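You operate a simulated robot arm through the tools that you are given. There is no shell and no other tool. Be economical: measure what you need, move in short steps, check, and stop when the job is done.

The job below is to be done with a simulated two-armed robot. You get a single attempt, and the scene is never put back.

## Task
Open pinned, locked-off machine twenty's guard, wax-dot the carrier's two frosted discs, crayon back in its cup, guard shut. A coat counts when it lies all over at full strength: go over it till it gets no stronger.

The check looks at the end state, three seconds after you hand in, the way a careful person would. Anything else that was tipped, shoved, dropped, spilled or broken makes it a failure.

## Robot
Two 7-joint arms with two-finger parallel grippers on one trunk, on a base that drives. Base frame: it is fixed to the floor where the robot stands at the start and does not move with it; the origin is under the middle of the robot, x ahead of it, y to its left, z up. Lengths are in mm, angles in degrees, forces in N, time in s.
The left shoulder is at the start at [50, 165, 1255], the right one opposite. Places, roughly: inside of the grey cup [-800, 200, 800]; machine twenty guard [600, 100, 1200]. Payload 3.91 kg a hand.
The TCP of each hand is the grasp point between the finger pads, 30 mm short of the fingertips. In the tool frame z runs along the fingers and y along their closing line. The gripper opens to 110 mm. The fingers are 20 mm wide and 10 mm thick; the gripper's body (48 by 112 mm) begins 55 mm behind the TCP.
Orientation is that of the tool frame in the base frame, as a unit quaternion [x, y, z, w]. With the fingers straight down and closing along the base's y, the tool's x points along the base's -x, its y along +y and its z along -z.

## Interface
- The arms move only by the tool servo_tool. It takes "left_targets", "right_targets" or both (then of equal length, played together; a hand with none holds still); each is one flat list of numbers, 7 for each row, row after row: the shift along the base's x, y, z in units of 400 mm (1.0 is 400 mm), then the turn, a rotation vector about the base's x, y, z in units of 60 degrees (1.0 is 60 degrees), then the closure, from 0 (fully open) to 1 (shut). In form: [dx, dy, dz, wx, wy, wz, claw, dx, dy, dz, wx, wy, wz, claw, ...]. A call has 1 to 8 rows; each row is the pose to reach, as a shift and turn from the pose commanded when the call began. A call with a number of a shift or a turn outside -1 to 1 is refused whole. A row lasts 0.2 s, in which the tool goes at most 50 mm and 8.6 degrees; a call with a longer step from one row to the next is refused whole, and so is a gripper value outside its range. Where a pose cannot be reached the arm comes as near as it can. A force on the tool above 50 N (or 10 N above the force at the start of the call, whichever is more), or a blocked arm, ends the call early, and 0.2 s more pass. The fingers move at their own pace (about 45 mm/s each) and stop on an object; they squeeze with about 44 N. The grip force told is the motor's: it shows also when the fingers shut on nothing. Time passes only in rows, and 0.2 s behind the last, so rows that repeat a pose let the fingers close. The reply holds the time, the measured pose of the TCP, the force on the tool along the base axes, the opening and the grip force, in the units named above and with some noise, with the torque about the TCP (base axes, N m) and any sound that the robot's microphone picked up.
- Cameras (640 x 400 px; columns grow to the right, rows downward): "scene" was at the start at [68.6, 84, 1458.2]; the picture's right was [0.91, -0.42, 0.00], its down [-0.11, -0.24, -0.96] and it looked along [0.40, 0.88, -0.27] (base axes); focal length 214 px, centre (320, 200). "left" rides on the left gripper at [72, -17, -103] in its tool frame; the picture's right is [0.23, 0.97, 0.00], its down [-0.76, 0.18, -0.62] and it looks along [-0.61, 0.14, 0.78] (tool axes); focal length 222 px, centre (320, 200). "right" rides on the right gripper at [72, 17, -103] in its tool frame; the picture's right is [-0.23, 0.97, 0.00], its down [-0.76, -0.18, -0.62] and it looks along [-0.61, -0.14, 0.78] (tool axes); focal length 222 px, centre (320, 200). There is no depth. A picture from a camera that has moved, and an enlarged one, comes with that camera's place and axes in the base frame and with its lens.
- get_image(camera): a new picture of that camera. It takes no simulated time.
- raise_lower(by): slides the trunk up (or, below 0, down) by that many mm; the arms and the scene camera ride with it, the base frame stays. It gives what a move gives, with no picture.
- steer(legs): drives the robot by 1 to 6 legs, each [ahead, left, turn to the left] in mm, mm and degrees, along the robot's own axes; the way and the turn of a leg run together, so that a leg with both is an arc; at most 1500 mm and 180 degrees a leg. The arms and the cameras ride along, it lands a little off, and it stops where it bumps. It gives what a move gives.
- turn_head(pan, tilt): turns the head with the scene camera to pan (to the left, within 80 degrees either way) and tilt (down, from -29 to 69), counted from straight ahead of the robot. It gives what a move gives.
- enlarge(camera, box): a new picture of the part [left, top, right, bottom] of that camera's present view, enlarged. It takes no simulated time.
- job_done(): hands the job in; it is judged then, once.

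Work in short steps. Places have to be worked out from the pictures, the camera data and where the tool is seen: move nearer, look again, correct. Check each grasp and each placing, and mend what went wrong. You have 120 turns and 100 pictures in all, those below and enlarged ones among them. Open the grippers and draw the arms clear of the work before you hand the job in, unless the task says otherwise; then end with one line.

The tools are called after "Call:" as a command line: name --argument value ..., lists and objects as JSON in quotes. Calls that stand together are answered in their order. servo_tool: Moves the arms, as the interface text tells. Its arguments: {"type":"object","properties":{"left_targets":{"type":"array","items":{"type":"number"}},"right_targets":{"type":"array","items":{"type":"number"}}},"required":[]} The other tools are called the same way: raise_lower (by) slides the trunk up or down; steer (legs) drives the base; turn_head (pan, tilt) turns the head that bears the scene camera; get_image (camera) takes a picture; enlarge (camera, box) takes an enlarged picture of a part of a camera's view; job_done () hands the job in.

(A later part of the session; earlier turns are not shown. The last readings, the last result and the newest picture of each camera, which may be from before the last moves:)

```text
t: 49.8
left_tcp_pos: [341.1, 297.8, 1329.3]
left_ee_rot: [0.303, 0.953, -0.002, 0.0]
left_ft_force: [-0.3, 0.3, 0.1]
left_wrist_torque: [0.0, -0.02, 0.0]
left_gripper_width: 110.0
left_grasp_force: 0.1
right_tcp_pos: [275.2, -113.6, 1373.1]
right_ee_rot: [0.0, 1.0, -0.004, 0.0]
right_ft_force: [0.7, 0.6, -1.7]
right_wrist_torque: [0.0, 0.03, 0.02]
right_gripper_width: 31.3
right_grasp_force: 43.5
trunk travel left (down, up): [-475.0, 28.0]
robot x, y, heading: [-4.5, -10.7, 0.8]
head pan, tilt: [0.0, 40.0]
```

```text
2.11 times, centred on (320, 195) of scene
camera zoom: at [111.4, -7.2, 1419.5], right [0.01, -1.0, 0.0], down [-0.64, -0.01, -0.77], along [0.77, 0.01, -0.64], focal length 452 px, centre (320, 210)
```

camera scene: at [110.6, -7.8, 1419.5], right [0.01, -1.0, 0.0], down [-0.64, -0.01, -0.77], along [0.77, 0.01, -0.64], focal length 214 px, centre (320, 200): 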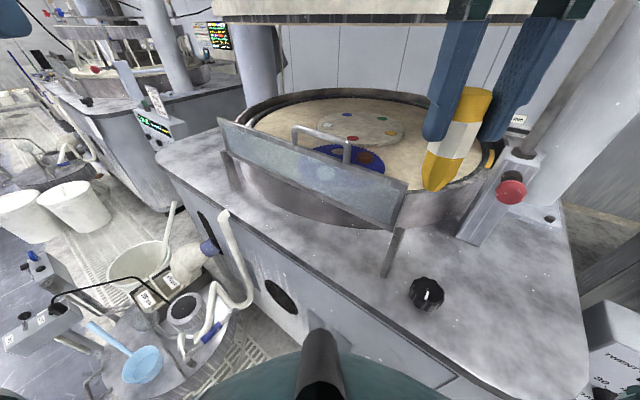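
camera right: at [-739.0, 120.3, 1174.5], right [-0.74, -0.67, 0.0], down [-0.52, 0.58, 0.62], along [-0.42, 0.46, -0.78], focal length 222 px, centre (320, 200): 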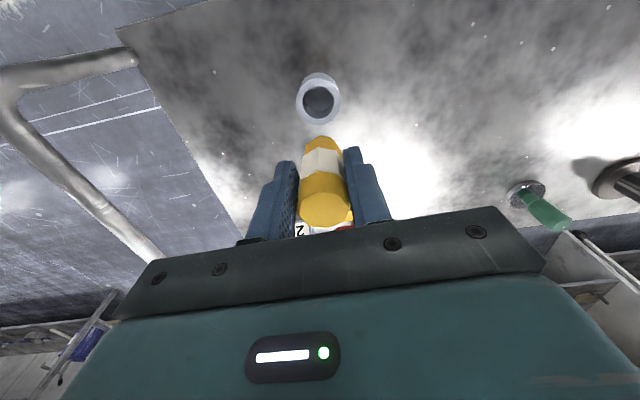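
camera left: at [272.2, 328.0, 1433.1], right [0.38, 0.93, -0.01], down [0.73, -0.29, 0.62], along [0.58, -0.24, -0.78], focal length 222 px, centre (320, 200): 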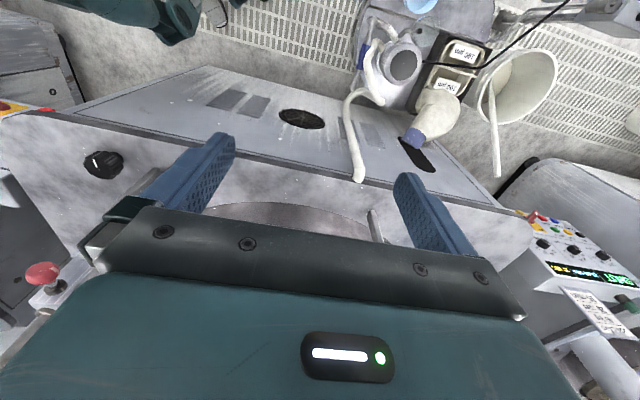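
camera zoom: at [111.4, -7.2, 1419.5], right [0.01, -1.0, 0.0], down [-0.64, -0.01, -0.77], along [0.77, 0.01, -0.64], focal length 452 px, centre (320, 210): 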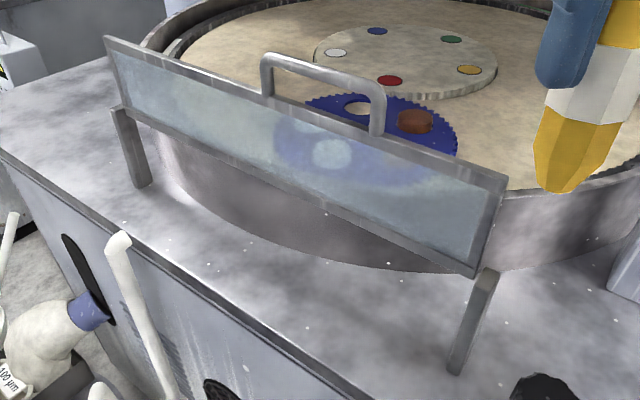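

Triangulation: panel is vertical, z 1099–1209, from (402,-151) to (715,285); handle bar at z≈1243, centre ≈ (512,2). It seems hinged along its bottom edge on the posts. I turn the left hand so its fingers close across the bar, moving it above, and shift the right hand aside.

Call:
servo_tool --left_targets '[0.025, -0.046, 0.02, 0, 0, 0.125, 0, 0.05, -0.092, 0.04, 0, 0, 0.25, 0, 0.075, -0.138, 0.05, 0, 0, 0.375, 0, 0.1, -0.185, 0.05, 0, 0, 0.5, 0, 0.125, -0.231, 0.05, 0, 0, 0.625, 0, 0.15, -0.277, 0.05, 0, 0, 0.75, 0, 0.175, -0.323, 0.05, 0, 0, 0.875, 0, 0.2, -0.37, 0.05, 0, 0, 1.0, 0]' --right_targets '[0, -0.05, 0, 0, 0, 0, 0.9, 0, -0.1, 0, 0, 0, 0, 0.9, 0, -0.15, 0, 0, 0, 0, 0.9, 0, -0.2, 0, 0, 0, 0, 0.9, 0, -0.25, 0, 0, 0, 0, 0.9, 0, -0.25, 0, 0, 0, 0, 0.9, 0, -0.25, 0, 0, 0, 0, 0.9, 0, -0.25, 0, 0, 0, 0, 0.9]'

Call:
servo_tool --left_targets '[0.05, -0.08, 0, 0, 0, 0.125, 0, 0.1, -0.16, 0, 0, 0, 0.25, 0, 0.15, -0.25, 0, 0, 0, 0.375, 0, 0.2, -0.33, -0.04, 0, 0, 0.5, 0, 0.23, -0.37, -0.075, 0, 0, 0.5, 0]'

Call:
get_image --camera "left"

Call:
enlarge --camera "scene" --box '[200, 60, 460, 260]'

```text
t: 51.6
left_tcp_pos: [420.5, 150.8, 1348.6]
left_ee_rot: [-0.217, 0.976, -0.002, 0.001]
left_ft_force: [0.0, -0.3, 0.2]
left_wrist_torque: [0.02, 0.0, 0.0]
left_gripper_width: 110.2
left_grasp_force: 0.0
right_tcp_pos: [276.2, -214.8, 1372.3]
right_ee_rot: [0.0, 1.0, -0.003, -0.001]
right_ft_force: [-0.3, -0.9, -0.8]
right_wrist_torque: [0.02, 0.03, 0.01]
right_gripper_width: 31.5
right_grasp_force: 43.8
trunk travel left (down, up): [-475.0, 28.0]
robot x, y, heading: [-3.2, -5.4, 0.9]
head pan, tilt: [0.0, 40.0]
```

```text
t: 52.8
left_tcp_pos: [511.2, 3.3, 1320.7]
left_ee_rot: [-0.462, 0.887, -0.002, 0.002]
left_ft_force: [-0.7, 0.2, 0.3]
left_wrist_torque: [-0.03, 0.01, -0.02]
left_gripper_width: 110.1
left_grasp_force: 0.2
right_tcp_pos: [276.5, -215.4, 1373.1]
right_ee_rot: [0.001, 1.0, -0.005, -0.001]
right_ft_force: [-1.1, 0.1, -0.5]
right_wrist_torque: [0.01, -0.01, 0.01]
right_gripper_width: 31.0
right_grasp_force: 44.7
trunk travel left (down, up): [-475.0, 28.0]
robot x, y, heading: [-6.5, -11.2, 0.9]
head pan, tilt: [0.0, 40.0]
```

```text
70 pictures are left
camera left: at [483.9, -64.6, 1424.3], right [-0.93, 0.37, 0.0], down [0.29, 0.73, 0.62], along [0.24, 0.58, -0.78], focal length 222 px, centre (320, 200)
```

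left: 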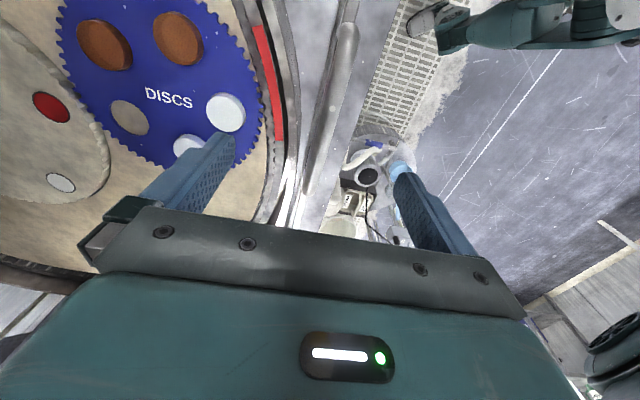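

```text
2.00 times, centred on (330, 160) of scene
camera zoom: at [110.7, -8.1, 1419.6], right [0.01, -1.0, 0.0], down [-0.64, -0.01, -0.77], along [0.77, 0.01, -0.64], focal length 429 px, centre (300, 280)
```

zoom: 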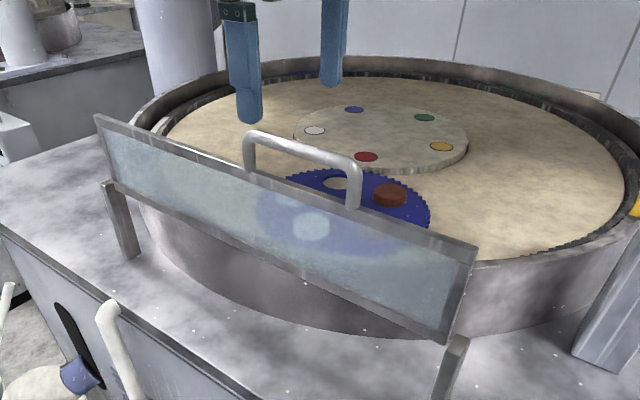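

Call:
enlarge --camera "left" --box '[200, 0, 440, 240]'

```text
1.67 times, centred on (320, 120) of left
camera zoom: at [483.9, -64.6, 1424.3], right [-0.93, 0.37, 0.0], down [0.29, 0.73, 0.62], along [0.24, 0.58, -0.78], focal length 370 px, centre (320, 333)
```

zoom: 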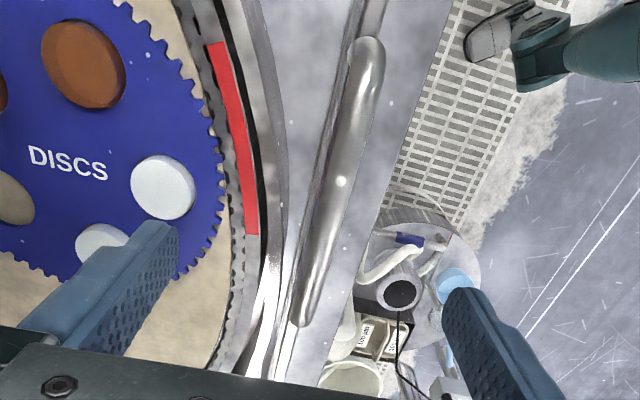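

The bar's ends are at (468,-56) and (547,55), right under my fingers. I lower to z≈1250 and close loosely round the bar.

Call:
servo_tool --left_targets '[0, 0, -0.09, 0, 0, 0, 0, -0.006, -0.006, -0.176, 0, 0, 0, 0, -0.006, -0.006, -0.176, 0, 0, 0, 0.6, -0.006, -0.006, -0.176, 0, 0, 0, 0.78, -0.006, -0.006, -0.176, 0, 0, 0, 0.78, -0.006, -0.006, -0.176, 0, 0, 0, 0.78, -0.006, -0.006, -0.176, 0, 0, 0, 0.78]'

Call:
get_image --camera "left"

Call:
enlarge --camera "scene" --box '[200, 60, 460, 260]'

```text
t: 54.4
left_tcp_pos: [508.3, 0.6, 1249.4]
left_ee_rot: [-0.461, 0.887, -0.002, 0.002]
left_ft_force: [0.1, 0.3, -0.4]
left_wrist_torque: [0.01, -0.03, 0.03]
left_gripper_width: 23.9
left_grasp_force: 0.1
right_tcp_pos: [275.0, -215.5, 1373.7]
right_ee_rot: [0.001, 1.0, -0.004, -0.001]
right_ft_force: [0.7, -0.1, -0.6]
right_wrist_torque: [0.06, 0.0, -0.03]
right_gripper_width: 31.0
right_grasp_force: 44.2
trunk travel left (down, up): [-475.0, 28.0]
robot x, y, heading: [-7.5, -7.7, 0.7]
head pan, tilt: [0.0, 40.0]
```

```text
67 pictures are left
camera left: at [480.3, -67.1, 1354.3], right [-0.93, 0.37, -0.01], down [0.29, 0.73, 0.62], along [0.24, 0.58, -0.78], focal length 222 px, centre (320, 200)
```

left: 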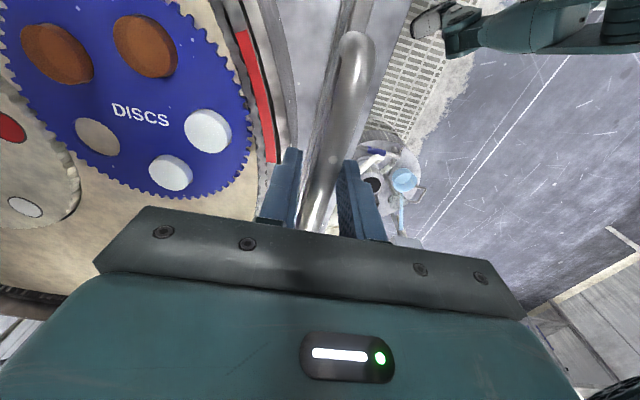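

```text
2.00 times, centred on (330, 160) of scene
camera zoom: at [110.5, -7.7, 1419.6], right [0.01, -1.0, 0.0], down [-0.64, -0.01, -0.77], along [0.77, 0.01, -0.64], focal length 429 px, centre (300, 280)
```

zoom: 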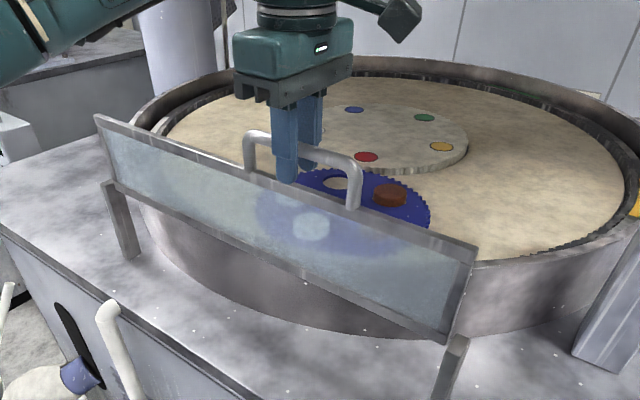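

The bar is caged. I pull it gently outward (toward me) along an arc about the bottom edge to test which way it opens.

Call:
servo_tool --left_targets '[-0.0254, 0.0182, -0.001, 0, 0, 0, 0.78, -0.0508, 0.0364, -0.005, 0, 0, 0, 0.78, -0.0751, 0.0539, -0.012, 0, 0, 0, 0.78]'

Call:
enlarge --camera "scene" --box '[200, 60, 460, 260]'

```text
t: 55.2
left_tcp_pos: [478.8, 24.3, 1244.5]
left_ee_rot: [-0.461, 0.887, -0.002, 0.002]
left_ft_force: [0.4, 1.1, 0.6]
left_wrist_torque: [0.01, -0.01, -0.05]
left_gripper_width: 24.8
left_grasp_force: 0.1
right_tcp_pos: [274.2, -215.2, 1372.1]
right_ee_rot: [0.001, 1.0, -0.004, -0.001]
right_ft_force: [0.0, 0.6, 0.2]
right_wrist_torque: [0.03, 0.01, -0.01]
right_gripper_width: 31.1
right_grasp_force: 43.6
trunk travel left (down, up): [-475.0, 28.0]
robot x, y, heading: [-4.5, -9.6, 0.7]
head pan, tilt: [0.0, 40.0]
```

```text
2.00 times, centred on (330, 160) of scene
camera zoom: at [110.3, -7.3, 1419.6], right [0.01, -1.0, 0.0], down [-0.64, -0.01, -0.77], along [0.77, 0.01, -0.64], focal length 429 px, centre (300, 280)
```

zoom: 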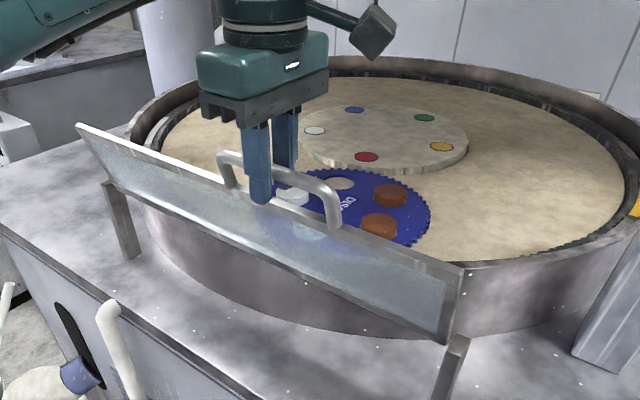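

It swings outward freely on its bottom edge. I continue the arc to about 79°.

Call:
servo_tool --left_targets '[-0.0386, 0.0277, -0.016, 0, 0, 0, 0.78, -0.0749, 0.0538, -0.039, 0, 0, 0, 0.78, -0.1082, 0.0777, -0.068, 0, 0, 0, 0.78, -0.138, 0.0991, -0.102, 0, 0, 0, 0.78, -0.1638, 0.1176, -0.141, 0, 0, 0, 0.78, -0.1847, 0.1326, -0.184, 0, 0, 0, 0.78, -0.2008, 0.1441, -0.23, 0, 0, 0, 0.78, -0.2113, 0.1517, -0.279, 0, 0, 0, 0.78]'

Call:
get_image --camera "scene"

```text
t: 57.0
left_tcp_pos: [394.2, 85.0, 1133.6]
left_ee_rot: [-0.46, 0.888, -0.002, 0.001]
left_ft_force: [-4.7, 2.1, -1.8]
left_wrist_torque: [0.05, -0.02, -0.04]
left_gripper_width: 27.2
left_grasp_force: 2.0
right_tcp_pos: [275.2, -214.8, 1374.0]
right_ee_rot: [0.001, 1.0, -0.004, 0.001]
right_ft_force: [-1.1, 0.6, -1.9]
right_wrist_torque: [-0.01, -0.01, 0.01]
right_gripper_width: 31.1
right_grasp_force: 44.4
trunk travel left (down, up): [-475.0, 28.0]
robot x, y, heading: [-5.2, -6.9, 0.9]
head pan, tilt: [0.0, 40.0]
```

```text
64 pictures are left
camera scene: at [110.0, -7.1, 1419.7], right [0.01, -1.0, 0.0], down [-0.64, -0.01, -0.77], along [0.77, 0.01, -0.64], focal length 214 px, centre (320, 200)
```

scene: 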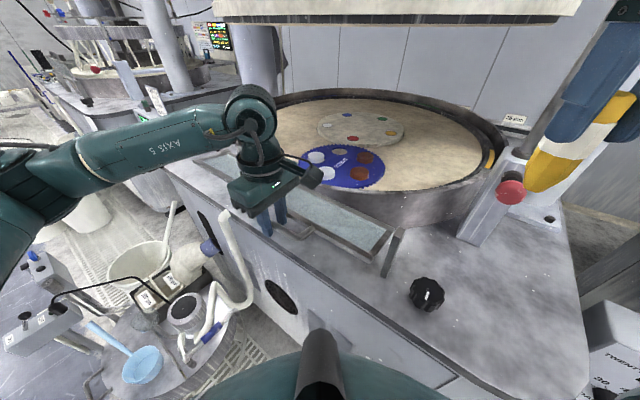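

Panel is at ~80° with small force. I loosen slightly and go on to ~108° to see whether it rests open.

Call:
servo_tool --left_targets '[0, 0, -0.03, 0, 0, 0, 0.7, -0.0053, 0.0038, -0.069, 0, 0, 0, 0.7, -0.0008, 0.0006, -0.131, 0, 0, 0, 0.7, 0.011, -0.008, -0.186, 0, 0, 0, 0.7]'

Call:
get_image --camera "scene"

```text
t: 58.0
left_tcp_pos: [393.1, 84.4, 1060.7]
left_ee_rot: [-0.46, 0.888, -0.001, 0.001]
left_ft_force: [-21.0, 15.5, 12.8]
left_wrist_torque: [-0.83, -0.94, -0.25]
left_gripper_width: 33.1
left_grasp_force: 0.1
right_tcp_pos: [272.0, -212.2, 1375.0]
right_ee_rot: [0.0, 1.0, -0.006, 0.001]
right_ft_force: [0.1, -0.1, -0.8]
right_wrist_torque: [0.02, 0.04, -0.02]
right_gripper_width: 31.4
right_grasp_force: 44.0
trunk travel left (down, up): [-475.0, 28.0]
robot x, y, heading: [-2.3, -8.6, 1.1]
head pan, tilt: [0.0, 40.0]
```

```text
63 pictures are left
camera scene: at [106.5, -5.4, 1420.2], right [0.01, -1.0, 0.0], down [-0.64, -0.01, -0.77], along [0.77, 0.01, -0.64], focal length 214 px, centre (320, 200)
```

scene: 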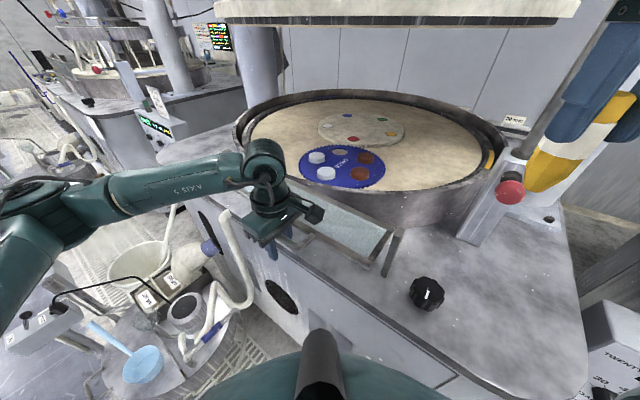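

There's a push of ~28 N, so it's likely at its stop. I back up a little, then lift the fingers clear and see whether the guard stays.

Call:
servo_tool --left_targets '[0, 0, 0.03, 0, 0, 0, 0.55, 0, 0, 0.06, 0, 0, 0, 0.55, 0, 0, 0.06, 0, 0, 0, 0.55]'

Call:
enlarge --camera "scene" --box '[180, 120, 440, 300]'

Call:
get_image --camera "left"

```text
t: 58.8
left_tcp_pos: [394.8, 82.0, 1084.0]
left_ee_rot: [-0.46, 0.888, -0.002, 0.003]
left_ft_force: [-24.5, 13.9, -3.6]
left_wrist_torque: [0.1, -0.48, -0.32]
left_gripper_width: 34.4
left_grasp_force: 0.0
right_tcp_pos: [272.2, -212.2, 1373.6]
right_ee_rot: [0.0, 1.0, -0.004, 0.001]
right_ft_force: [0.0, -0.3, -1.1]
right_wrist_torque: [-0.03, 0.0, -0.01]
right_gripper_width: 31.1
right_grasp_force: 44.1
trunk travel left (down, up): [-475.0, 28.0]
robot x, y, heading: [-3.1, -6.9, 0.8]
head pan, tilt: [0.0, 40.0]
```

```text
2.22 times, centred on (310, 210) of scene
camera zoom: at [107.3, -5.7, 1419.9], right [0.01, -1.0, 0.0], down [-0.64, -0.01, -0.77], along [0.77, 0.01, -0.64], focal length 477 px, centre (342, 178)
```

zoom: 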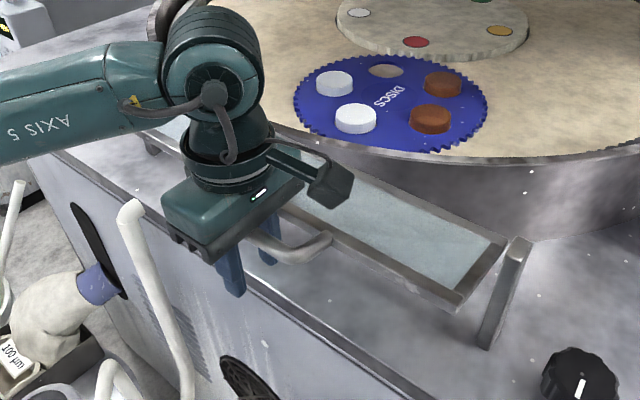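

```text
61 pictures are left
camera left: at [366.4, 14.6, 1187.9], right [-0.93, 0.38, 0.0], down [0.29, 0.73, 0.62], along [0.24, 0.58, -0.78], focal length 222 px, centre (320, 200)
```

left: 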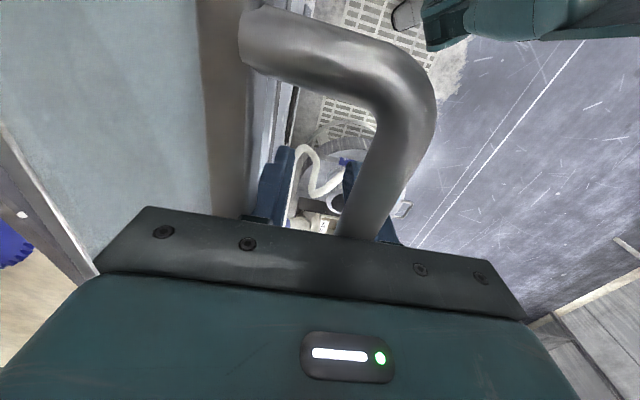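

The inner finger is pressing the panel edge because I opened too far. I close back to ~30 mm and rise straight out.

Call:
servo_tool --left_targets '[0, 0, 0, 0, 0, 0, 0.72, 0, 0, 0, 0, 0, 0, 0.72]'

Call:
servo_tool --left_targets '[0, 0, 0.04, 0, 0, 0, 0.72, 0, 0, 0.08, 0, 0, 0, 0.72, 0, 0, 0.12, 0, 0, 0, 0.72]'

Call:
enlarge --camera "scene" --box '[180, 120, 440, 300]'

```text
t: 59.4
left_tcp_pos: [397.2, 81.9, 1084.9]
left_ee_rot: [-0.461, 0.887, -0.003, 0.003]
left_ft_force: [-15.0, 9.9, 1.8]
left_wrist_torque: [-0.44, -0.86, -0.12]
left_gripper_width: 30.5
left_grasp_force: 0.1
right_tcp_pos: [272.7, -213.4, 1374.3]
right_ee_rot: [0.001, 1.0, -0.005, 0.0]
right_ft_force: [0.0, -0.1, -0.8]
right_wrist_torque: [-0.01, -0.01, 0.0]
right_gripper_width: 31.2
right_grasp_force: 43.9
trunk travel left (down, up): [-475.0, 28.0]
robot x, y, heading: [-5.3, -10.4, 0.7]
head pan, tilt: [0.0, 40.0]
```

```text
t: 60.2
left_tcp_pos: [397.7, 80.9, 1130.1]
left_ee_rot: [-0.461, 0.887, -0.001, 0.001]
left_ft_force: [-3.8, 3.7, -2.6]
left_wrist_torque: [0.03, -0.01, -0.06]
left_gripper_width: 29.7
left_grasp_force: 0.0
right_tcp_pos: [275.4, -214.5, 1373.6]
right_ee_rot: [0.002, 1.0, -0.004, 0.0]
right_ft_force: [0.3, -0.6, -0.4]
right_wrist_torque: [0.01, 0.02, 0.01]
right_gripper_width: 31.2
right_grasp_force: 44.1
trunk travel left (down, up): [-475.0, 28.0]
robot x, y, heading: [-6.0, -5.9, 0.5]
head pan, tilt: [0.0, 40.0]
```

```text
2.22 times, centred on (310, 210) of scene
camera zoom: at [110.2, -7.5, 1419.6], right [0.01, -1.0, 0.0], down [-0.64, -0.01, -0.77], along [0.77, 0.01, -0.64], focal length 477 px, centre (342, 178)
```

zoom: 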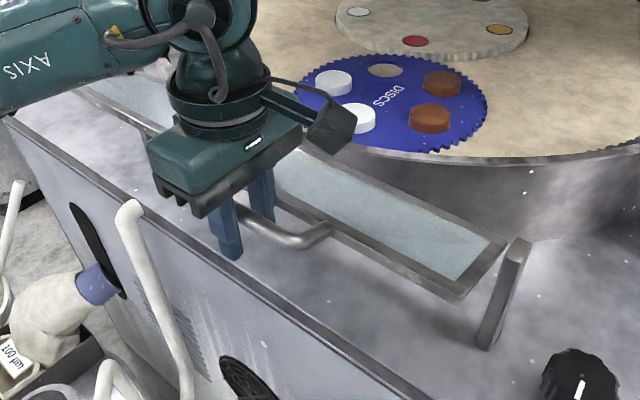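

The guard stays down as the fingers rise. I lift them fully clear and retreat the left hand to the side.

Call:
servo_tool --left_targets '[0, 0, 0.05, 0, 0, 0, 0.72, 0, 0, 0.15, 0, 0, 0, 0.72, 0, 0, 0.27, 0, 0, 0, 0.5, -0.08, 0.08, 0.32, 0, 0, 0, 0, -0.16, 0.16, 0.36, 0, 0, 0, 0, -0.22, 0.24, 0.4, 0, 0, 0, 0]'

Call:
get_image --camera "scene"

```text
t: 61.6
left_tcp_pos: [308.3, 180.0, 1291.6]
left_ee_rot: [-0.461, 0.887, -0.003, 0.001]
left_ft_force: [-0.2, -0.2, -0.5]
left_wrist_torque: [-0.03, 0.02, 0.0]
left_gripper_width: 110.0
left_grasp_force: 0.0
right_tcp_pos: [273.8, -213.4, 1373.2]
right_ee_rot: [0.001, 1.0, -0.005, 0.0]
right_ft_force: [-1.1, 0.8, -1.0]
right_wrist_torque: [-0.01, -0.05, 0.0]
right_gripper_width: 31.0
right_grasp_force: 43.4
trunk travel left (down, up): [-475.0, 28.0]
robot x, y, heading: [-3.5, -6.7, 0.4]
head pan, tilt: [0.0, 40.0]
```

```text
59 pictures are left
camera scene: at [109.4, -6.6, 1419.7], right [0.01, -1.0, 0.0], down [-0.64, -0.01, -0.77], along [0.77, 0.01, -0.64], focal length 214 px, centre (320, 200)
```

scene: 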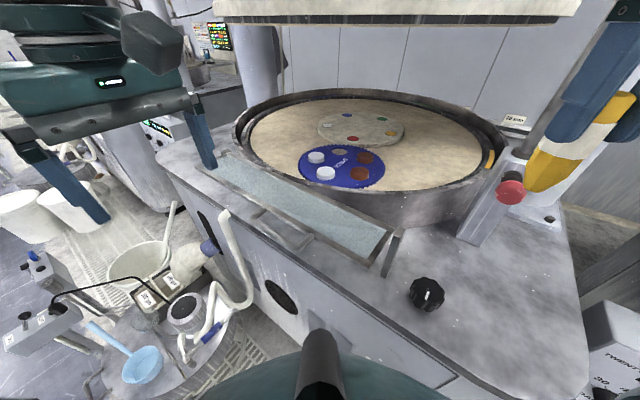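

Guard rests open. Triangulating gives disc tops: B ≈ (666,-17,1067), A ≈ (761,15,1068), ~55 mm wide, beyond straight-down reach, so I'll tilt the right hand 40° forward so the crayon reaches out. First a mid-way pose.

Call:
servo_tool --right_targets '[0.0475, 0.095, -0.0275, 0, -0.083, 0, 0.9, 0.095, 0.19, -0.055, 0, -0.167, 0, 0.9, 0.1425, 0.285, -0.0825, 0, -0.25, 0, 0.9, 0.19, 0.38, -0.11, 0, -0.333, 0, 0.9, 0.296, 0.4, -0.16, 0, -0.417, 0, 0.9, 0.402, 0.42, -0.21, 0, -0.5, 0, 0.9, 0.509, 0.44, -0.26, 0, -0.583, 0, 0.9, 0.615, 0.4575, -0.3075, 0, -0.667, 0, 0.9]'

Call:
get_image --camera "right"

Call:
get_image --camera "scene"

```text
t: 63.4
left_tcp_pos: [310.3, 179.5, 1292.5]
left_ee_rot: [-0.461, 0.887, -0.002, 0.001]
left_ft_force: [0.6, 0.4, 0.9]
left_wrist_torque: [0.0, -0.02, -0.02]
left_gripper_width: 110.3
left_grasp_force: 0.1
right_tcp_pos: [523.6, -29.2, 1248.1]
right_ee_rot: [0.002, 0.94, -0.004, 0.342]
right_ft_force: [0.5, 0.1, 0.6]
right_wrist_torque: [-0.02, 0.0, 0.02]
right_gripper_width: 31.1
right_grasp_force: 43.9
trunk travel left (down, up): [-475.0, 28.0]
robot x, y, heading: [-3.3, -12.3, 0.8]
head pan, tilt: [0.0, 40.0]
```

```text
58 pictures are left
camera right: at [400.9, -12.6, 1282.4], right [0.18, 0.97, 0.14], down [0.18, -0.17, 0.97], along [0.97, -0.15, -0.21], focal length 222 px, centre (320, 200)
```

right: 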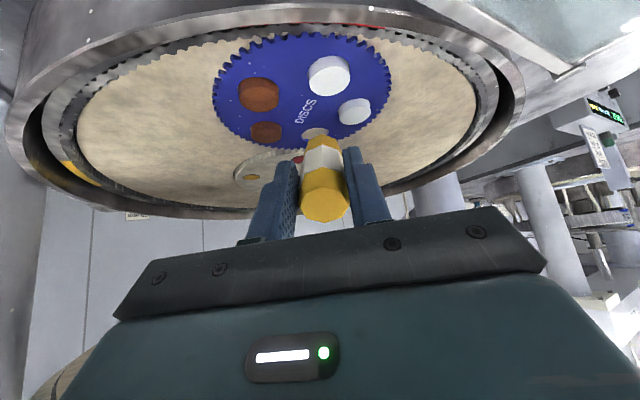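

```text
57 pictures are left
camera scene: at [111.2, -7.4, 1419.5], right [0.01, -1.0, 0.0], down [-0.64, -0.01, -0.77], along [0.77, 0.01, -0.64], focal length 214 px, centre (320, 200)
```

scene: 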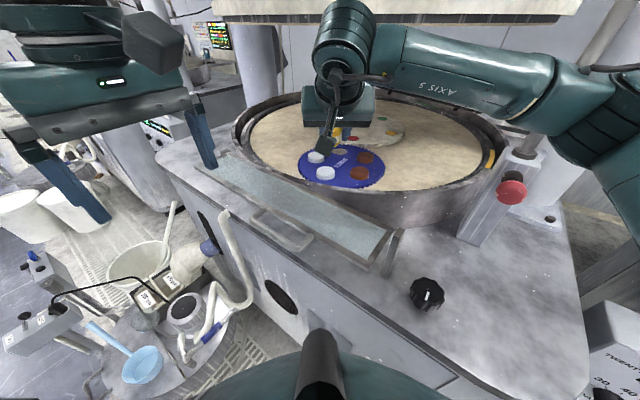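

Call:
enlarge --camera "right" --box '[200, 20, 420, 220]'

Call:
enlarge --camera "scene" --box '[280, 120, 410, 210]'

```text
2.00 times, centred on (310, 120) of right
camera zoom: at [400.9, -12.6, 1282.4], right [0.18, 0.97, 0.14], down [0.18, -0.17, 0.97], along [0.97, -0.15, -0.21], focal length 444 px, centre (340, 360)
```

zoom: 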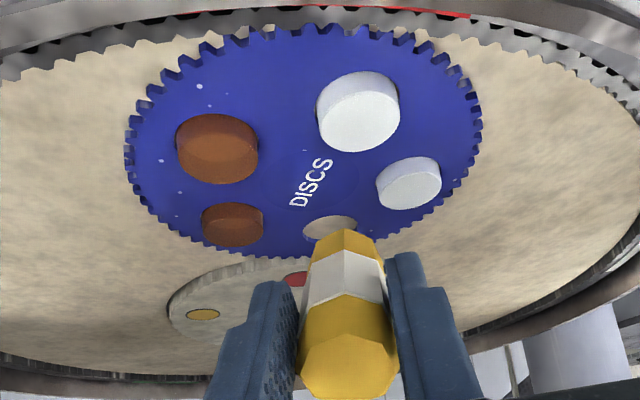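

```text
4.44 times, centred on (345, 165) of scene
camera zoom: at [111.2, -7.4, 1419.5], right [0.01, -1.0, 0.0], down [-0.64, -0.01, -0.77], along [0.77, 0.01, -0.64], focal length 953 px, centre (209, 356)
```

zoom: 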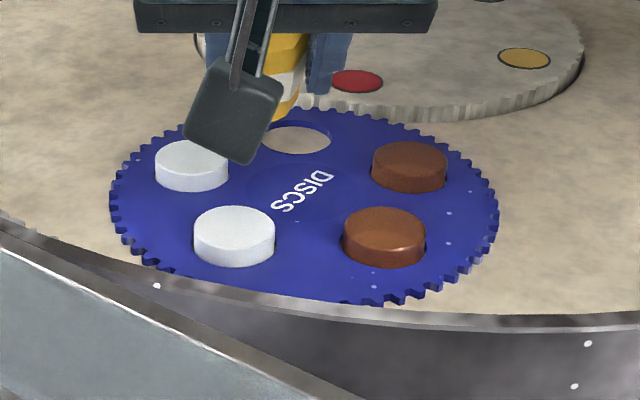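

I bring the crayon tip to ~35 mm above disc B and look from both cameras.

Call:
servo_tool --right_targets '[0.056, 0.007, -0.052, 0, 0, 0, 0.9, 0.112, 0.014, -0.104, 0, 0, 0, 0.9, 0.168, 0.021, -0.156, 0, 0, 0, 0.9, 0.225, 0.0275, -0.2075, 0, 0, 0, 0.9]'

Call:
enlarge --camera "right" --box '[200, 20, 420, 220]'

Call:
enlarge --camera "scene" --box '[250, 80, 440, 210]'

```text
t: 64.4
left_tcp_pos: [310.3, 179.1, 1291.1]
left_ee_rot: [-0.461, 0.887, -0.002, 0.002]
left_ft_force: [1.0, 0.2, -0.8]
left_wrist_torque: [0.0, 0.02, -0.04]
left_gripper_width: 109.8
left_grasp_force: 0.0
right_tcp_pos: [613.7, -17.4, 1166.2]
right_ee_rot: [0.001, 0.94, -0.003, 0.342]
right_ft_force: [0.2, -0.6, -1.2]
right_wrist_torque: [0.01, 0.04, -0.03]
right_gripper_width: 30.8
right_grasp_force: 43.6
trunk travel left (down, up): [-475.0, 28.0]
robot x, y, heading: [-5.8, -10.0, 0.8]
head pan, tilt: [0.0, 40.0]
```

```text
2.00 times, centred on (310, 120) of right
camera zoom: at [491.3, -0.7, 1200.1], right [0.18, 0.97, 0.14], down [0.18, -0.17, 0.97], along [0.97, -0.15, -0.21], focal length 444 px, centre (340, 360)
```

zoom: 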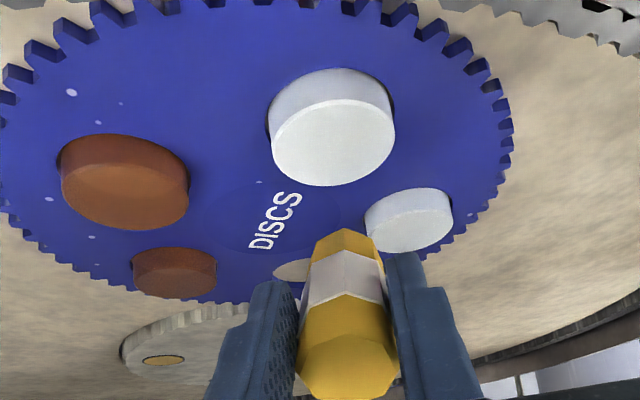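

```text
3.08 times, centred on (345, 145) of scene
camera zoom: at [111.0, -7.4, 1419.6], right [0.01, -1.0, 0.0], down [-0.64, -0.01, -0.77], along [0.77, 0.01, -0.64], focal length 660 px, centre (243, 369)
```

zoom: 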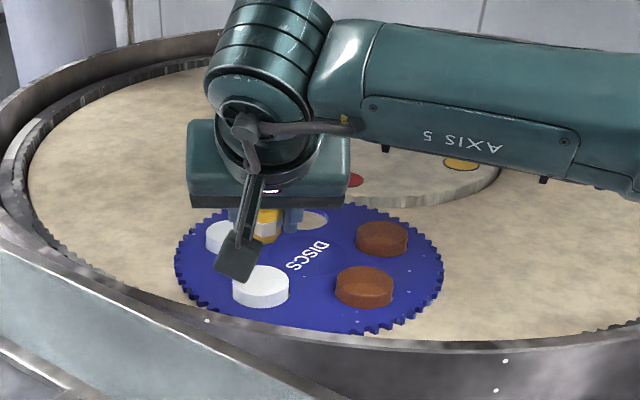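

By disc size, B's top centre ≈ (663,-16,1066); the tip is ≈ (664,-17,1106). I descend 28 mm and check.

Call:
servo_tool --right_targets '[0, 0.003, -0.035, 0, 0, 0, 0.9, 0, 0.003, -0.07, 0, 0, 0, 0.9]'

Call:
enlarge --camera "right" --box '[200, 20, 420, 220]'

Call:
enlarge --camera "scene" --box '[280, 120, 410, 210]'

```text
t: 65.0
left_tcp_pos: [310.3, 178.5, 1292.1]
left_ee_rot: [-0.461, 0.888, -0.002, 0.003]
left_ft_force: [-0.4, 0.3, -0.5]
left_wrist_torque: [0.0, -0.02, -0.02]
left_gripper_width: 109.9
left_grasp_force: 0.2
right_tcp_pos: [610.8, -18.9, 1139.4]
right_ee_rot: [0.001, 0.94, -0.004, 0.341]
right_ft_force: [0.3, 1.3, -1.4]
right_wrist_torque: [0.01, 0.03, 0.01]
right_gripper_width: 31.2
right_grasp_force: 43.8
trunk travel left (down, up): [-475.0, 28.0]
robot x, y, heading: [-4.9, -7.2, 0.8]
head pan, tilt: [0.0, 40.0]
```

```text
2.00 times, centred on (310, 120) of right
camera zoom: at [489.3, -0.8, 1172.5], right [0.18, 0.97, 0.14], down [0.18, -0.17, 0.97], along [0.97, -0.15, -0.21], focal length 444 px, centre (340, 360)
```

zoom: 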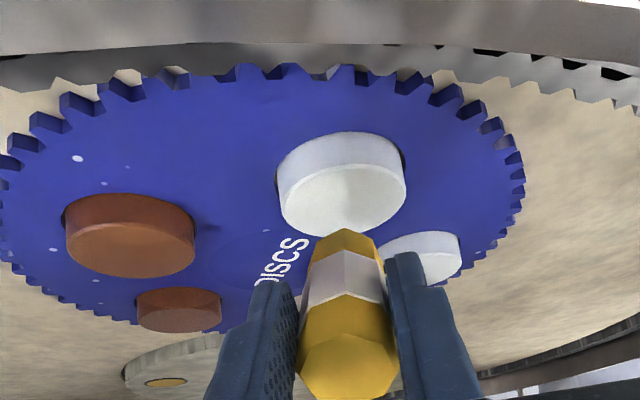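

```text
4.44 times, centred on (345, 165) of scene
camera zoom: at [110.5, -7.8, 1419.6], right [0.01, -1.0, 0.0], down [-0.64, -0.01, -0.77], along [0.77, 0.01, -0.64], focal length 953 px, centre (209, 356)
```

zoom: 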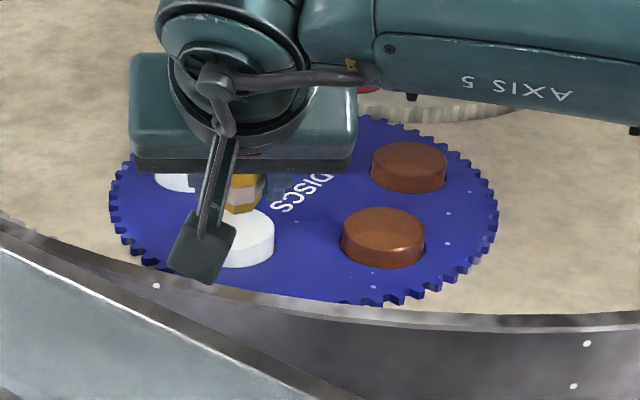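

Tip ≈15 mm above disc centre. Down 10 mm, reading force.

Call:
servo_tool --right_targets '[0.003, 0.004, -0.0125, 0, 0, 0, 0.9, 0.005, 0.004, -0.025, 0, 0, 0, 0.9]'

Call:
servo_tool --right_targets '[0, 0, -0.005, 0, 0, 0, 0.9, 0, 0, -0.0075, 0, 0, 0, 0.9]'

Call:
enlarge --camera "right" --box '[260, 60, 380, 180]'

```text
t: 65.6
left_tcp_pos: [309.3, 177.9, 1291.6]
left_ee_rot: [-0.461, 0.888, -0.002, 0.002]
left_ft_force: [0.1, -1.4, 0.7]
left_wrist_torque: [-0.01, 0.0, -0.01]
left_gripper_width: 110.0
left_grasp_force: 0.1
right_tcp_pos: [614.6, -17.3, 1129.3]
right_ee_rot: [0.001, 0.94, -0.003, 0.342]
right_ft_force: [0.6, -0.3, -0.4]
right_wrist_torque: [-0.02, 0.03, -0.01]
right_gripper_width: 31.1
right_grasp_force: 43.8
trunk travel left (down, up): [-475.0, 28.0]
robot x, y, heading: [-6.2, -10.2, 0.8]
head pan, tilt: [0.0, 40.0]
```

```text
t: 66.2
left_tcp_pos: [309.9, 179.0, 1292.7]
left_ee_rot: [-0.461, 0.887, -0.002, 0.002]
left_ft_force: [0.0, 0.5, 0.4]
left_wrist_torque: [-0.03, -0.01, -0.01]
left_gripper_width: 109.8
left_grasp_force: 0.1
right_tcp_pos: [612.8, -18.1, 1127.6]
right_ee_rot: [0.002, 0.939, -0.003, 0.343]
right_ft_force: [0.8, 0.1, 4.9]
right_wrist_torque: [0.01, -0.3, -0.02]
right_gripper_width: 31.1
right_grasp_force: 43.8
trunk travel left (down, up): [-475.0, 28.0]
robot x, y, heading: [-4.3, -9.3, 1.0]
head pan, tilt: [0.0, 40.0]
```

```text
3.33 times, centred on (320, 120) of right
camera zoom: at [491.1, 0.1, 1160.8], right [0.18, 0.97, 0.14], down [0.18, -0.17, 0.97], along [0.97, -0.15, -0.21], focal length 740 px, centre (320, 467)
```

zoom: 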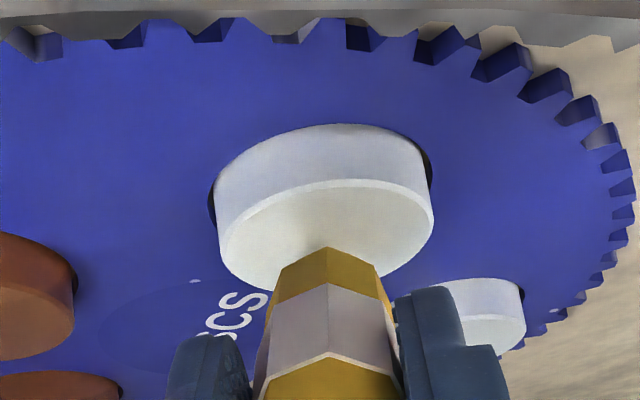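

Contact at tip z≈1068 with 5 N. I make a test stroke across the disc and look at the mark.

Call:
servo_tool --right_targets '[-0.01, 0.02, 0, 0, 0, 0, 0.9, -0.01, 0.045, 0, 0, 0, 0, 0.9, -0.01, 0.02, 0, 0, 0, 0, 0.9, -0.01, 0, 0, 0, 0, 0, 0.9, -0.01, -0.02, 0, 0, 0, 0, 0.9, -0.01, -0.045, 0, 0, 0, 0, 0.9, -0.01, 0, 0, 0, 0, 0, 0.9, 0.03, 0, 0, 0, 0, 0, 0.9]'

Call:
enlarge --camera "right" --box '[260, 60, 380, 180]'

```text
t: 68.0
left_tcp_pos: [309.7, 179.6, 1291.5]
left_ee_rot: [-0.461, 0.888, -0.002, 0.001]
left_ft_force: [-0.4, 0.1, -0.2]
left_wrist_torque: [0.03, 0.01, -0.01]
left_gripper_width: 110.0
left_grasp_force: 0.1
right_tcp_pos: [623.2, -18.3, 1128.4]
right_ee_rot: [0.002, 0.94, -0.004, 0.341]
right_ft_force: [-2.0, 1.6, 6.7]
right_wrist_torque: [0.08, -0.3, 0.07]
right_gripper_width: 31.4
right_grasp_force: 44.1
trunk travel left (down, up): [-475.0, 28.0]
robot x, y, heading: [-8.6, -5.7, 0.9]
head pan, tilt: [0.0, 40.0]
```

```text
3.33 times, centred on (320, 120) of right
camera zoom: at [501.5, -0.1, 1161.1], right [0.18, 0.97, 0.14], down [0.18, -0.17, 0.97], along [0.97, -0.15, -0.21], focal length 740 px, centre (320, 467)
```

zoom: 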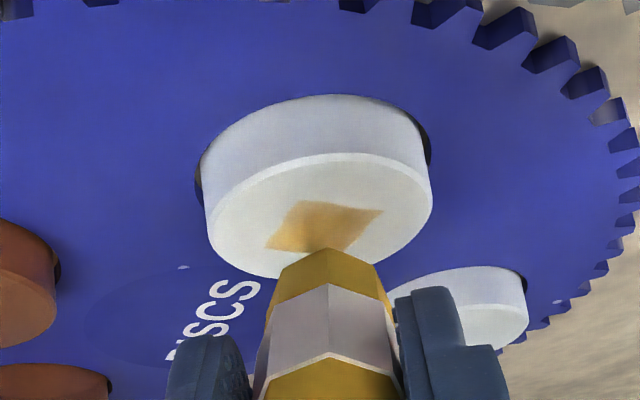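

A crisp ~20 mm square of wax shows, centred on the disc — the dot zone, partly weak. I go over all of it in a raster.

Call:
servo_tool --right_targets '[-0.07, -0.024, 0, 0, 0, 0, 0.9, -0.07, 0.016, 0, 0, 0, 0, 0.9, -0.055, 0.031, 0, 0, 0, 0, 0.9, -0.055, -0.039, 0, 0, 0, 0, 0.9, -0.04, -0.039, 0, 0, 0, 0, 0.9, -0.04, 0.031, 0, 0, 0, 0, 0.9, -0.025, 0.031, 0, 0, 0, 0, 0.9, -0.025, -0.039, 0, 0, 0, 0, 0.9]'

Call:
servo_tool --right_targets '[0.015, 0.015, 0, 0, 0, 0, 0.9, 0.015, 0.055, 0, 0, 0, 0, 0.9, 0.0, 0.07, 0, 0, 0, 0, 0.9, 0.0, 0.0, 0, 0, 0, 0, 0.9, 0.03, 0.035, 0, 0, 0, 0, 0.9, 0.06, 0.039, 0, 0, 0, 0, 0.9]'

Call:
enlarge --camera "right" --box '[260, 60, 380, 180]'

```text
t: 69.8
left_tcp_pos: [310.0, 176.4, 1292.8]
left_ee_rot: [-0.461, 0.887, -0.002, 0.002]
left_ft_force: [-0.1, -0.2, 0.7]
left_wrist_torque: [0.03, -0.01, 0.0]
left_gripper_width: 110.1
left_grasp_force: 0.1
right_tcp_pos: [613.1, -34.9, 1127.4]
right_ee_rot: [0.002, 0.94, -0.003, 0.342]
right_ft_force: [-1.1, 0.1, 4.3]
right_wrist_torque: [0.04, -0.22, 0.01]
right_gripper_width: 31.2
right_grasp_force: 43.8
trunk travel left (down, up): [-475.0, 28.0]
robot x, y, heading: [-6.3, -8.8, 0.7]
head pan, tilt: [0.0, 40.0]
```

```text
t: 71.2
left_tcp_pos: [308.7, 177.4, 1291.7]
left_ee_rot: [-0.461, 0.888, -0.002, 0.002]
left_ft_force: [1.4, 0.2, 0.0]
left_wrist_torque: [0.03, 0.0, 0.03]
left_gripper_width: 110.0
left_grasp_force: 0.0
right_tcp_pos: [637.5, -18.6, 1127.9]
right_ee_rot: [0.001, 0.94, -0.002, 0.341]
right_ft_force: [-0.9, 0.6, 2.2]
right_wrist_torque: [0.05, -0.07, 0.03]
right_gripper_width: 31.2
right_grasp_force: 44.0
trunk travel left (down, up): [-475.0, 28.0]
robot x, y, heading: [-4.7, -4.5, 0.7]
head pan, tilt: [0.0, 40.0]
```

```text
3.33 times, centred on (320, 120) of right
camera zoom: at [516.0, -0.5, 1161.3], right [0.18, 0.97, 0.14], down [0.18, -0.17, 0.97], along [0.97, -0.15, -0.21], focal length 740 px, centre (320, 467)
```

zoom: 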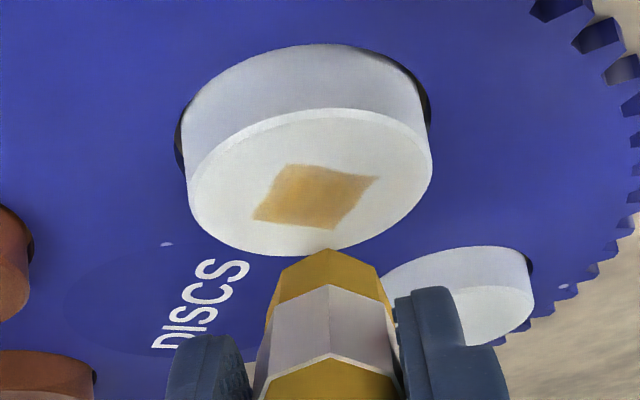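

Filling in; the far/right corners look weaker. I repeat the raster shifted a bit farther out, pressing slightly more.

Call:
servo_tool --right_targets '[-0.02, -0.02, -0.003, 0, 0, 0, 0.9, -0.02, 0.02, -0.003, 0, 0, 0, 0.9, -0.032, 0.029, -0.003, 0, 0, 0, 0.9, -0.032, -0.041, -0.003, 0, 0, 0, 0.9, -0.044, -0.041, -0.003, 0, 0, 0, 0.9, -0.044, 0.029, -0.003, 0, 0, 0, 0.9, -0.056, 0.029, -0.003, 0, 0, 0, 0.9, -0.056, -0.041, -0.003, 0, 0, 0, 0.9]'

Call:
servo_tool --right_targets '[-0.012, 0, 0, 0, 0, 0, 0.9, -0.012, 0.07, 0, 0, 0, 0, 0.9, -0.024, 0.06, 0, 0, 0, 0, 0.9, -0.024, 0.01, 0, 0, 0, 0, 0.9, 0, 0, 0, 0, 0, 0, 0.9, 0.006, 0.07, 0, 0, 0, 0, 0.9, 0.018, 0, 0, 0, 0, 0, 0.9, 0.056, 0.041, 0, 0, 0, 0, 0.9]'

Call:
enlarge --camera "right" --box '[260, 60, 380, 180]'

```text
t: 73.0
left_tcp_pos: [308.1, 178.7, 1292.1]
left_ee_rot: [-0.461, 0.887, -0.003, 0.003]
left_ft_force: [0.2, -0.6, 0.5]
left_wrist_torque: [0.01, 0.01, 0.01]
left_gripper_width: 110.1
left_grasp_force: 0.2
right_tcp_pos: [615.5, -33.0, 1127.7]
right_ee_rot: [0.0, 0.94, 0.0, 0.342]
right_ft_force: [-1.8, 3.4, 13.8]
right_wrist_torque: [0.23, -0.65, 0.18]
right_gripper_width: 31.1
right_grasp_force: 44.0
trunk travel left (down, up): [-475.0, 28.0]
robot x, y, heading: [-3.3, -8.7, 0.8]
head pan, tilt: [0.0, 40.0]
```

```text
t: 74.8
left_tcp_pos: [309.0, 178.3, 1292.5]
left_ee_rot: [-0.461, 0.888, -0.003, 0.003]
left_ft_force: [-0.4, -0.1, 1.1]
left_wrist_torque: [-0.04, 0.01, 0.02]
left_gripper_width: 110.1
left_grasp_force: 0.0
right_tcp_pos: [637.6, -18.4, 1126.9]
right_ee_rot: [0.002, 0.94, -0.005, 0.342]
right_ft_force: [0.7, -3.5, 11.3]
right_wrist_torque: [-0.19, -0.6, -0.18]
right_gripper_width: 31.0
right_grasp_force: 43.6
trunk travel left (down, up): [-475.0, 28.0]
robot x, y, heading: [-6.0, -10.2, 1.1]
head pan, tilt: [0.0, 40.0]
```

```text
3.33 times, centred on (320, 120) of right
camera zoom: at [515.9, -0.3, 1160.2], right [0.18, 0.97, 0.14], down [0.18, -0.17, 0.97], along [0.97, -0.15, -0.21], focal length 740 px, centre (320, 467)
```

zoom: 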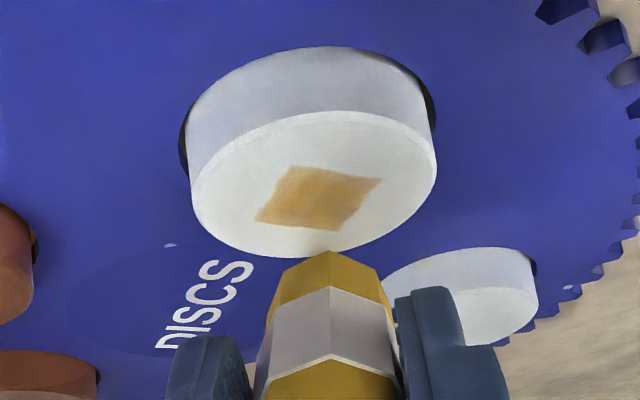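

Looks even now. One more full pass to see whether it still gets stronger, then compare.

Call:
servo_tool --right_targets '[-0.018, -0.02, 0.001, 0, 0, 0, 0.9, -0.025, 0.029, 0.001, 0, 0, 0, 0.9, -0.032, -0.041, 0.001, 0, 0, 0, 0.9, -0.039, 0.029, 0.001, 0, 0, 0, 0.9, -0.046, -0.041, 0.001, 0, 0, 0, 0.9, -0.053, 0.029, 0.001, 0, 0, 0, 0.9, -0.06, -0.041, 0.001, 0, 0, 0, 0.9, -0.067, 0.029, 0.001, 0, 0, 0, 0.9]'

Call:
servo_tool --right_targets '[-0.007, -0.06, 0, 0, 0, 0, 0.9, -0.014, 0, 0, 0, 0, 0, 0.9, 0.005, -0.07, 0, 0, 0, 0, 0.9, 0.02, 0, 0, 0, 0, 0, 0.9, 0.035, -0.06, 0, 0, 0, 0, 0.9, 0.045, -0.01, 0, 0, 0, 0, 0.9, 0.067, -0.029, 0, 0, 0, 0, 0.9, 0.067, -0.029, 0.05, 0, 0, 0, 0.9]'

Call:
enlarge --camera "right" --box '[270, 60, 370, 160]'

```text
t: 76.6
left_tcp_pos: [309.8, 179.2, 1291.8]
left_ee_rot: [-0.461, 0.888, -0.004, 0.002]
left_ft_force: [0.6, 0.1, 0.1]
left_wrist_torque: [-0.04, 0.03, 0.0]
left_gripper_width: 109.8
left_grasp_force: 0.3
right_tcp_pos: [611.1, -7.9, 1126.9]
right_ee_rot: [0.003, 0.94, -0.006, 0.342]
right_ft_force: [1.2, -2.9, 10.8]
right_wrist_torque: [-0.23, -0.66, -0.22]
right_gripper_width: 31.2
right_grasp_force: 44.1
trunk travel left (down, up): [-475.0, 28.0]
robot x, y, heading: [-4.0, -11.5, 0.9]
head pan, tilt: [0.0, 40.0]
```

```text
t: 78.4
left_tcp_pos: [309.6, 178.3, 1292.2]
left_ee_rot: [-0.461, 0.887, -0.001, 0.002]
left_ft_force: [0.5, -0.1, -0.2]
left_wrist_torque: [-0.01, 0.01, 0.01]
left_gripper_width: 110.2
left_grasp_force: 0.1
right_tcp_pos: [639.1, -17.6, 1144.2]
right_ee_rot: [0.001, 0.94, -0.004, 0.34]
right_ft_force: [-0.3, 0.3, -0.6]
right_wrist_torque: [-0.03, 0.02, 0.01]
right_gripper_width: 31.4
right_grasp_force: 44.2
trunk travel left (down, up): [-475.0, 28.0]
robot x, y, heading: [-6.6, -10.2, 0.9]
head pan, tilt: [0.0, 40.0]
```

```text
4.00 times, centred on (320, 110) of right
camera zoom: at [516.4, -0.2, 1178.1], right [0.18, 0.97, 0.14], down [0.19, -0.17, 0.97], along [0.97, -0.15, -0.21], focal length 888 px, centre (320, 560)
```

zoom: 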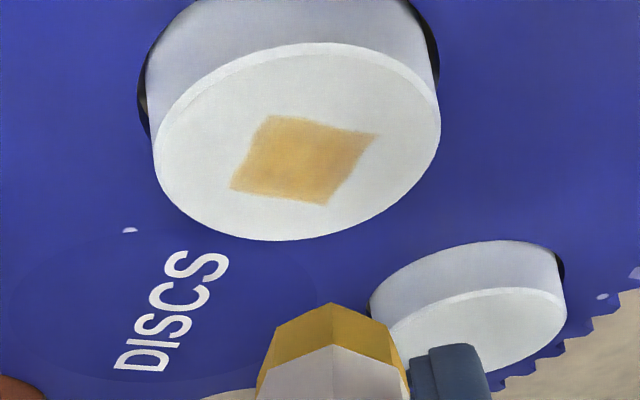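

Nearly even, the +y corner maybe slightly lighter. One more pass reaching farther to +y.

Call:
servo_tool --right_targets '[-0.02, 0.0, -0.051, 0, 0, 0, 0.9, -0.03, 0.045, -0.051, 0, 0, 0, 0.9, -0.036, -0.03, -0.051, 0, 0, 0, 0.9, -0.042, 0.045, -0.051, 0, 0, 0, 0.9, -0.048, -0.03, -0.051, 0, 0, 0, 0.9, -0.054, 0.045, -0.051, 0, 0, 0, 0.9, -0.06, -0.03, -0.051, 0, 0, 0, 0.9, -0.066, 0.045, -0.051, 0, 0, 0, 0.9]'

Call:
servo_tool --right_targets '[-0.01, -0.07, 0, 0, 0, 0, 0.9, -0.018, -0.02, 0, 0, 0, 0, 0.9, 0.0, -0.085, 0, 0, 0, 0, 0.9, 0.01, 0, 0, 0, 0, 0, 0.9, 0.022, -0.085, 0, 0, 0, 0, 0.9, 0.034, 0, 0, 0, 0, 0, 0.9, 0.066, -0.045, 0, 0, 0, 0, 0.9, 0.066, -0.045, 0.051, 0, 0, 0, 0.9]'

Call:
enlarge --camera "right" --box '[270, 60, 370, 160]'

```text
t: 80.2
left_tcp_pos: [309.3, 180.3, 1291.0]
left_ee_rot: [-0.461, 0.887, -0.003, 0.0]
left_ft_force: [0.8, 0.2, -0.4]
left_wrist_torque: [-0.06, -0.01, 0.02]
left_gripper_width: 110.0
left_grasp_force: 0.1
right_tcp_pos: [611.4, 1.4, 1127.1]
right_ee_rot: [0.002, 0.939, -0.005, 0.343]
right_ft_force: [1.1, -2.6, 10.6]
right_wrist_torque: [-0.18, -0.67, -0.18]
right_gripper_width: 31.3
right_grasp_force: 44.4
trunk travel left (down, up): [-475.0, 28.0]
robot x, y, heading: [-1.4, -10.5, 1.2]
head pan, tilt: [0.0, 40.0]
```

```text
t: 82.0
left_tcp_pos: [309.7, 178.3, 1291.0]
left_ee_rot: [-0.461, 0.888, -0.001, 0.001]
left_ft_force: [0.0, 0.2, -0.5]
left_wrist_torque: [-0.02, -0.03, 0.01]
left_gripper_width: 110.0
left_grasp_force: 0.1
right_tcp_pos: [639.5, -16.7, 1144.9]
right_ee_rot: [0.001, 0.941, -0.004, 0.34]
right_ft_force: [0.7, 0.6, -0.5]
right_wrist_torque: [-0.01, 0.04, -0.01]
right_gripper_width: 30.9
right_grasp_force: 44.4
trunk travel left (down, up): [-475.0, 28.0]
robot x, y, heading: [-2.5, -10.0, 0.5]
head pan, tilt: [0.0, 40.0]
```

```text
4.00 times, centred on (320, 110) of right
camera zoom: at [517.2, 1.1, 1177.6], right [0.18, 0.97, 0.14], down [0.19, -0.17, 0.97], along [0.97, -0.15, -0.21], focal length 888 px, centre (320, 560)
```

zoom: 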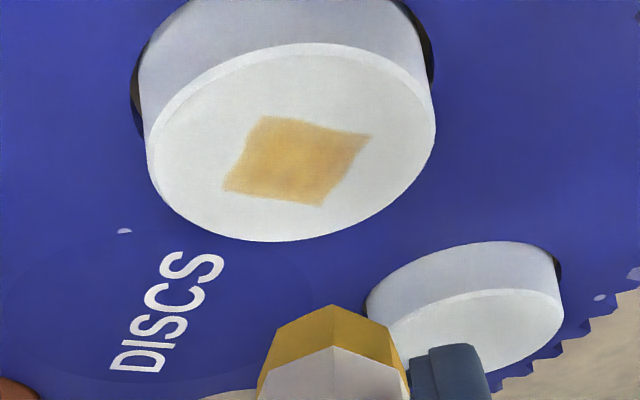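

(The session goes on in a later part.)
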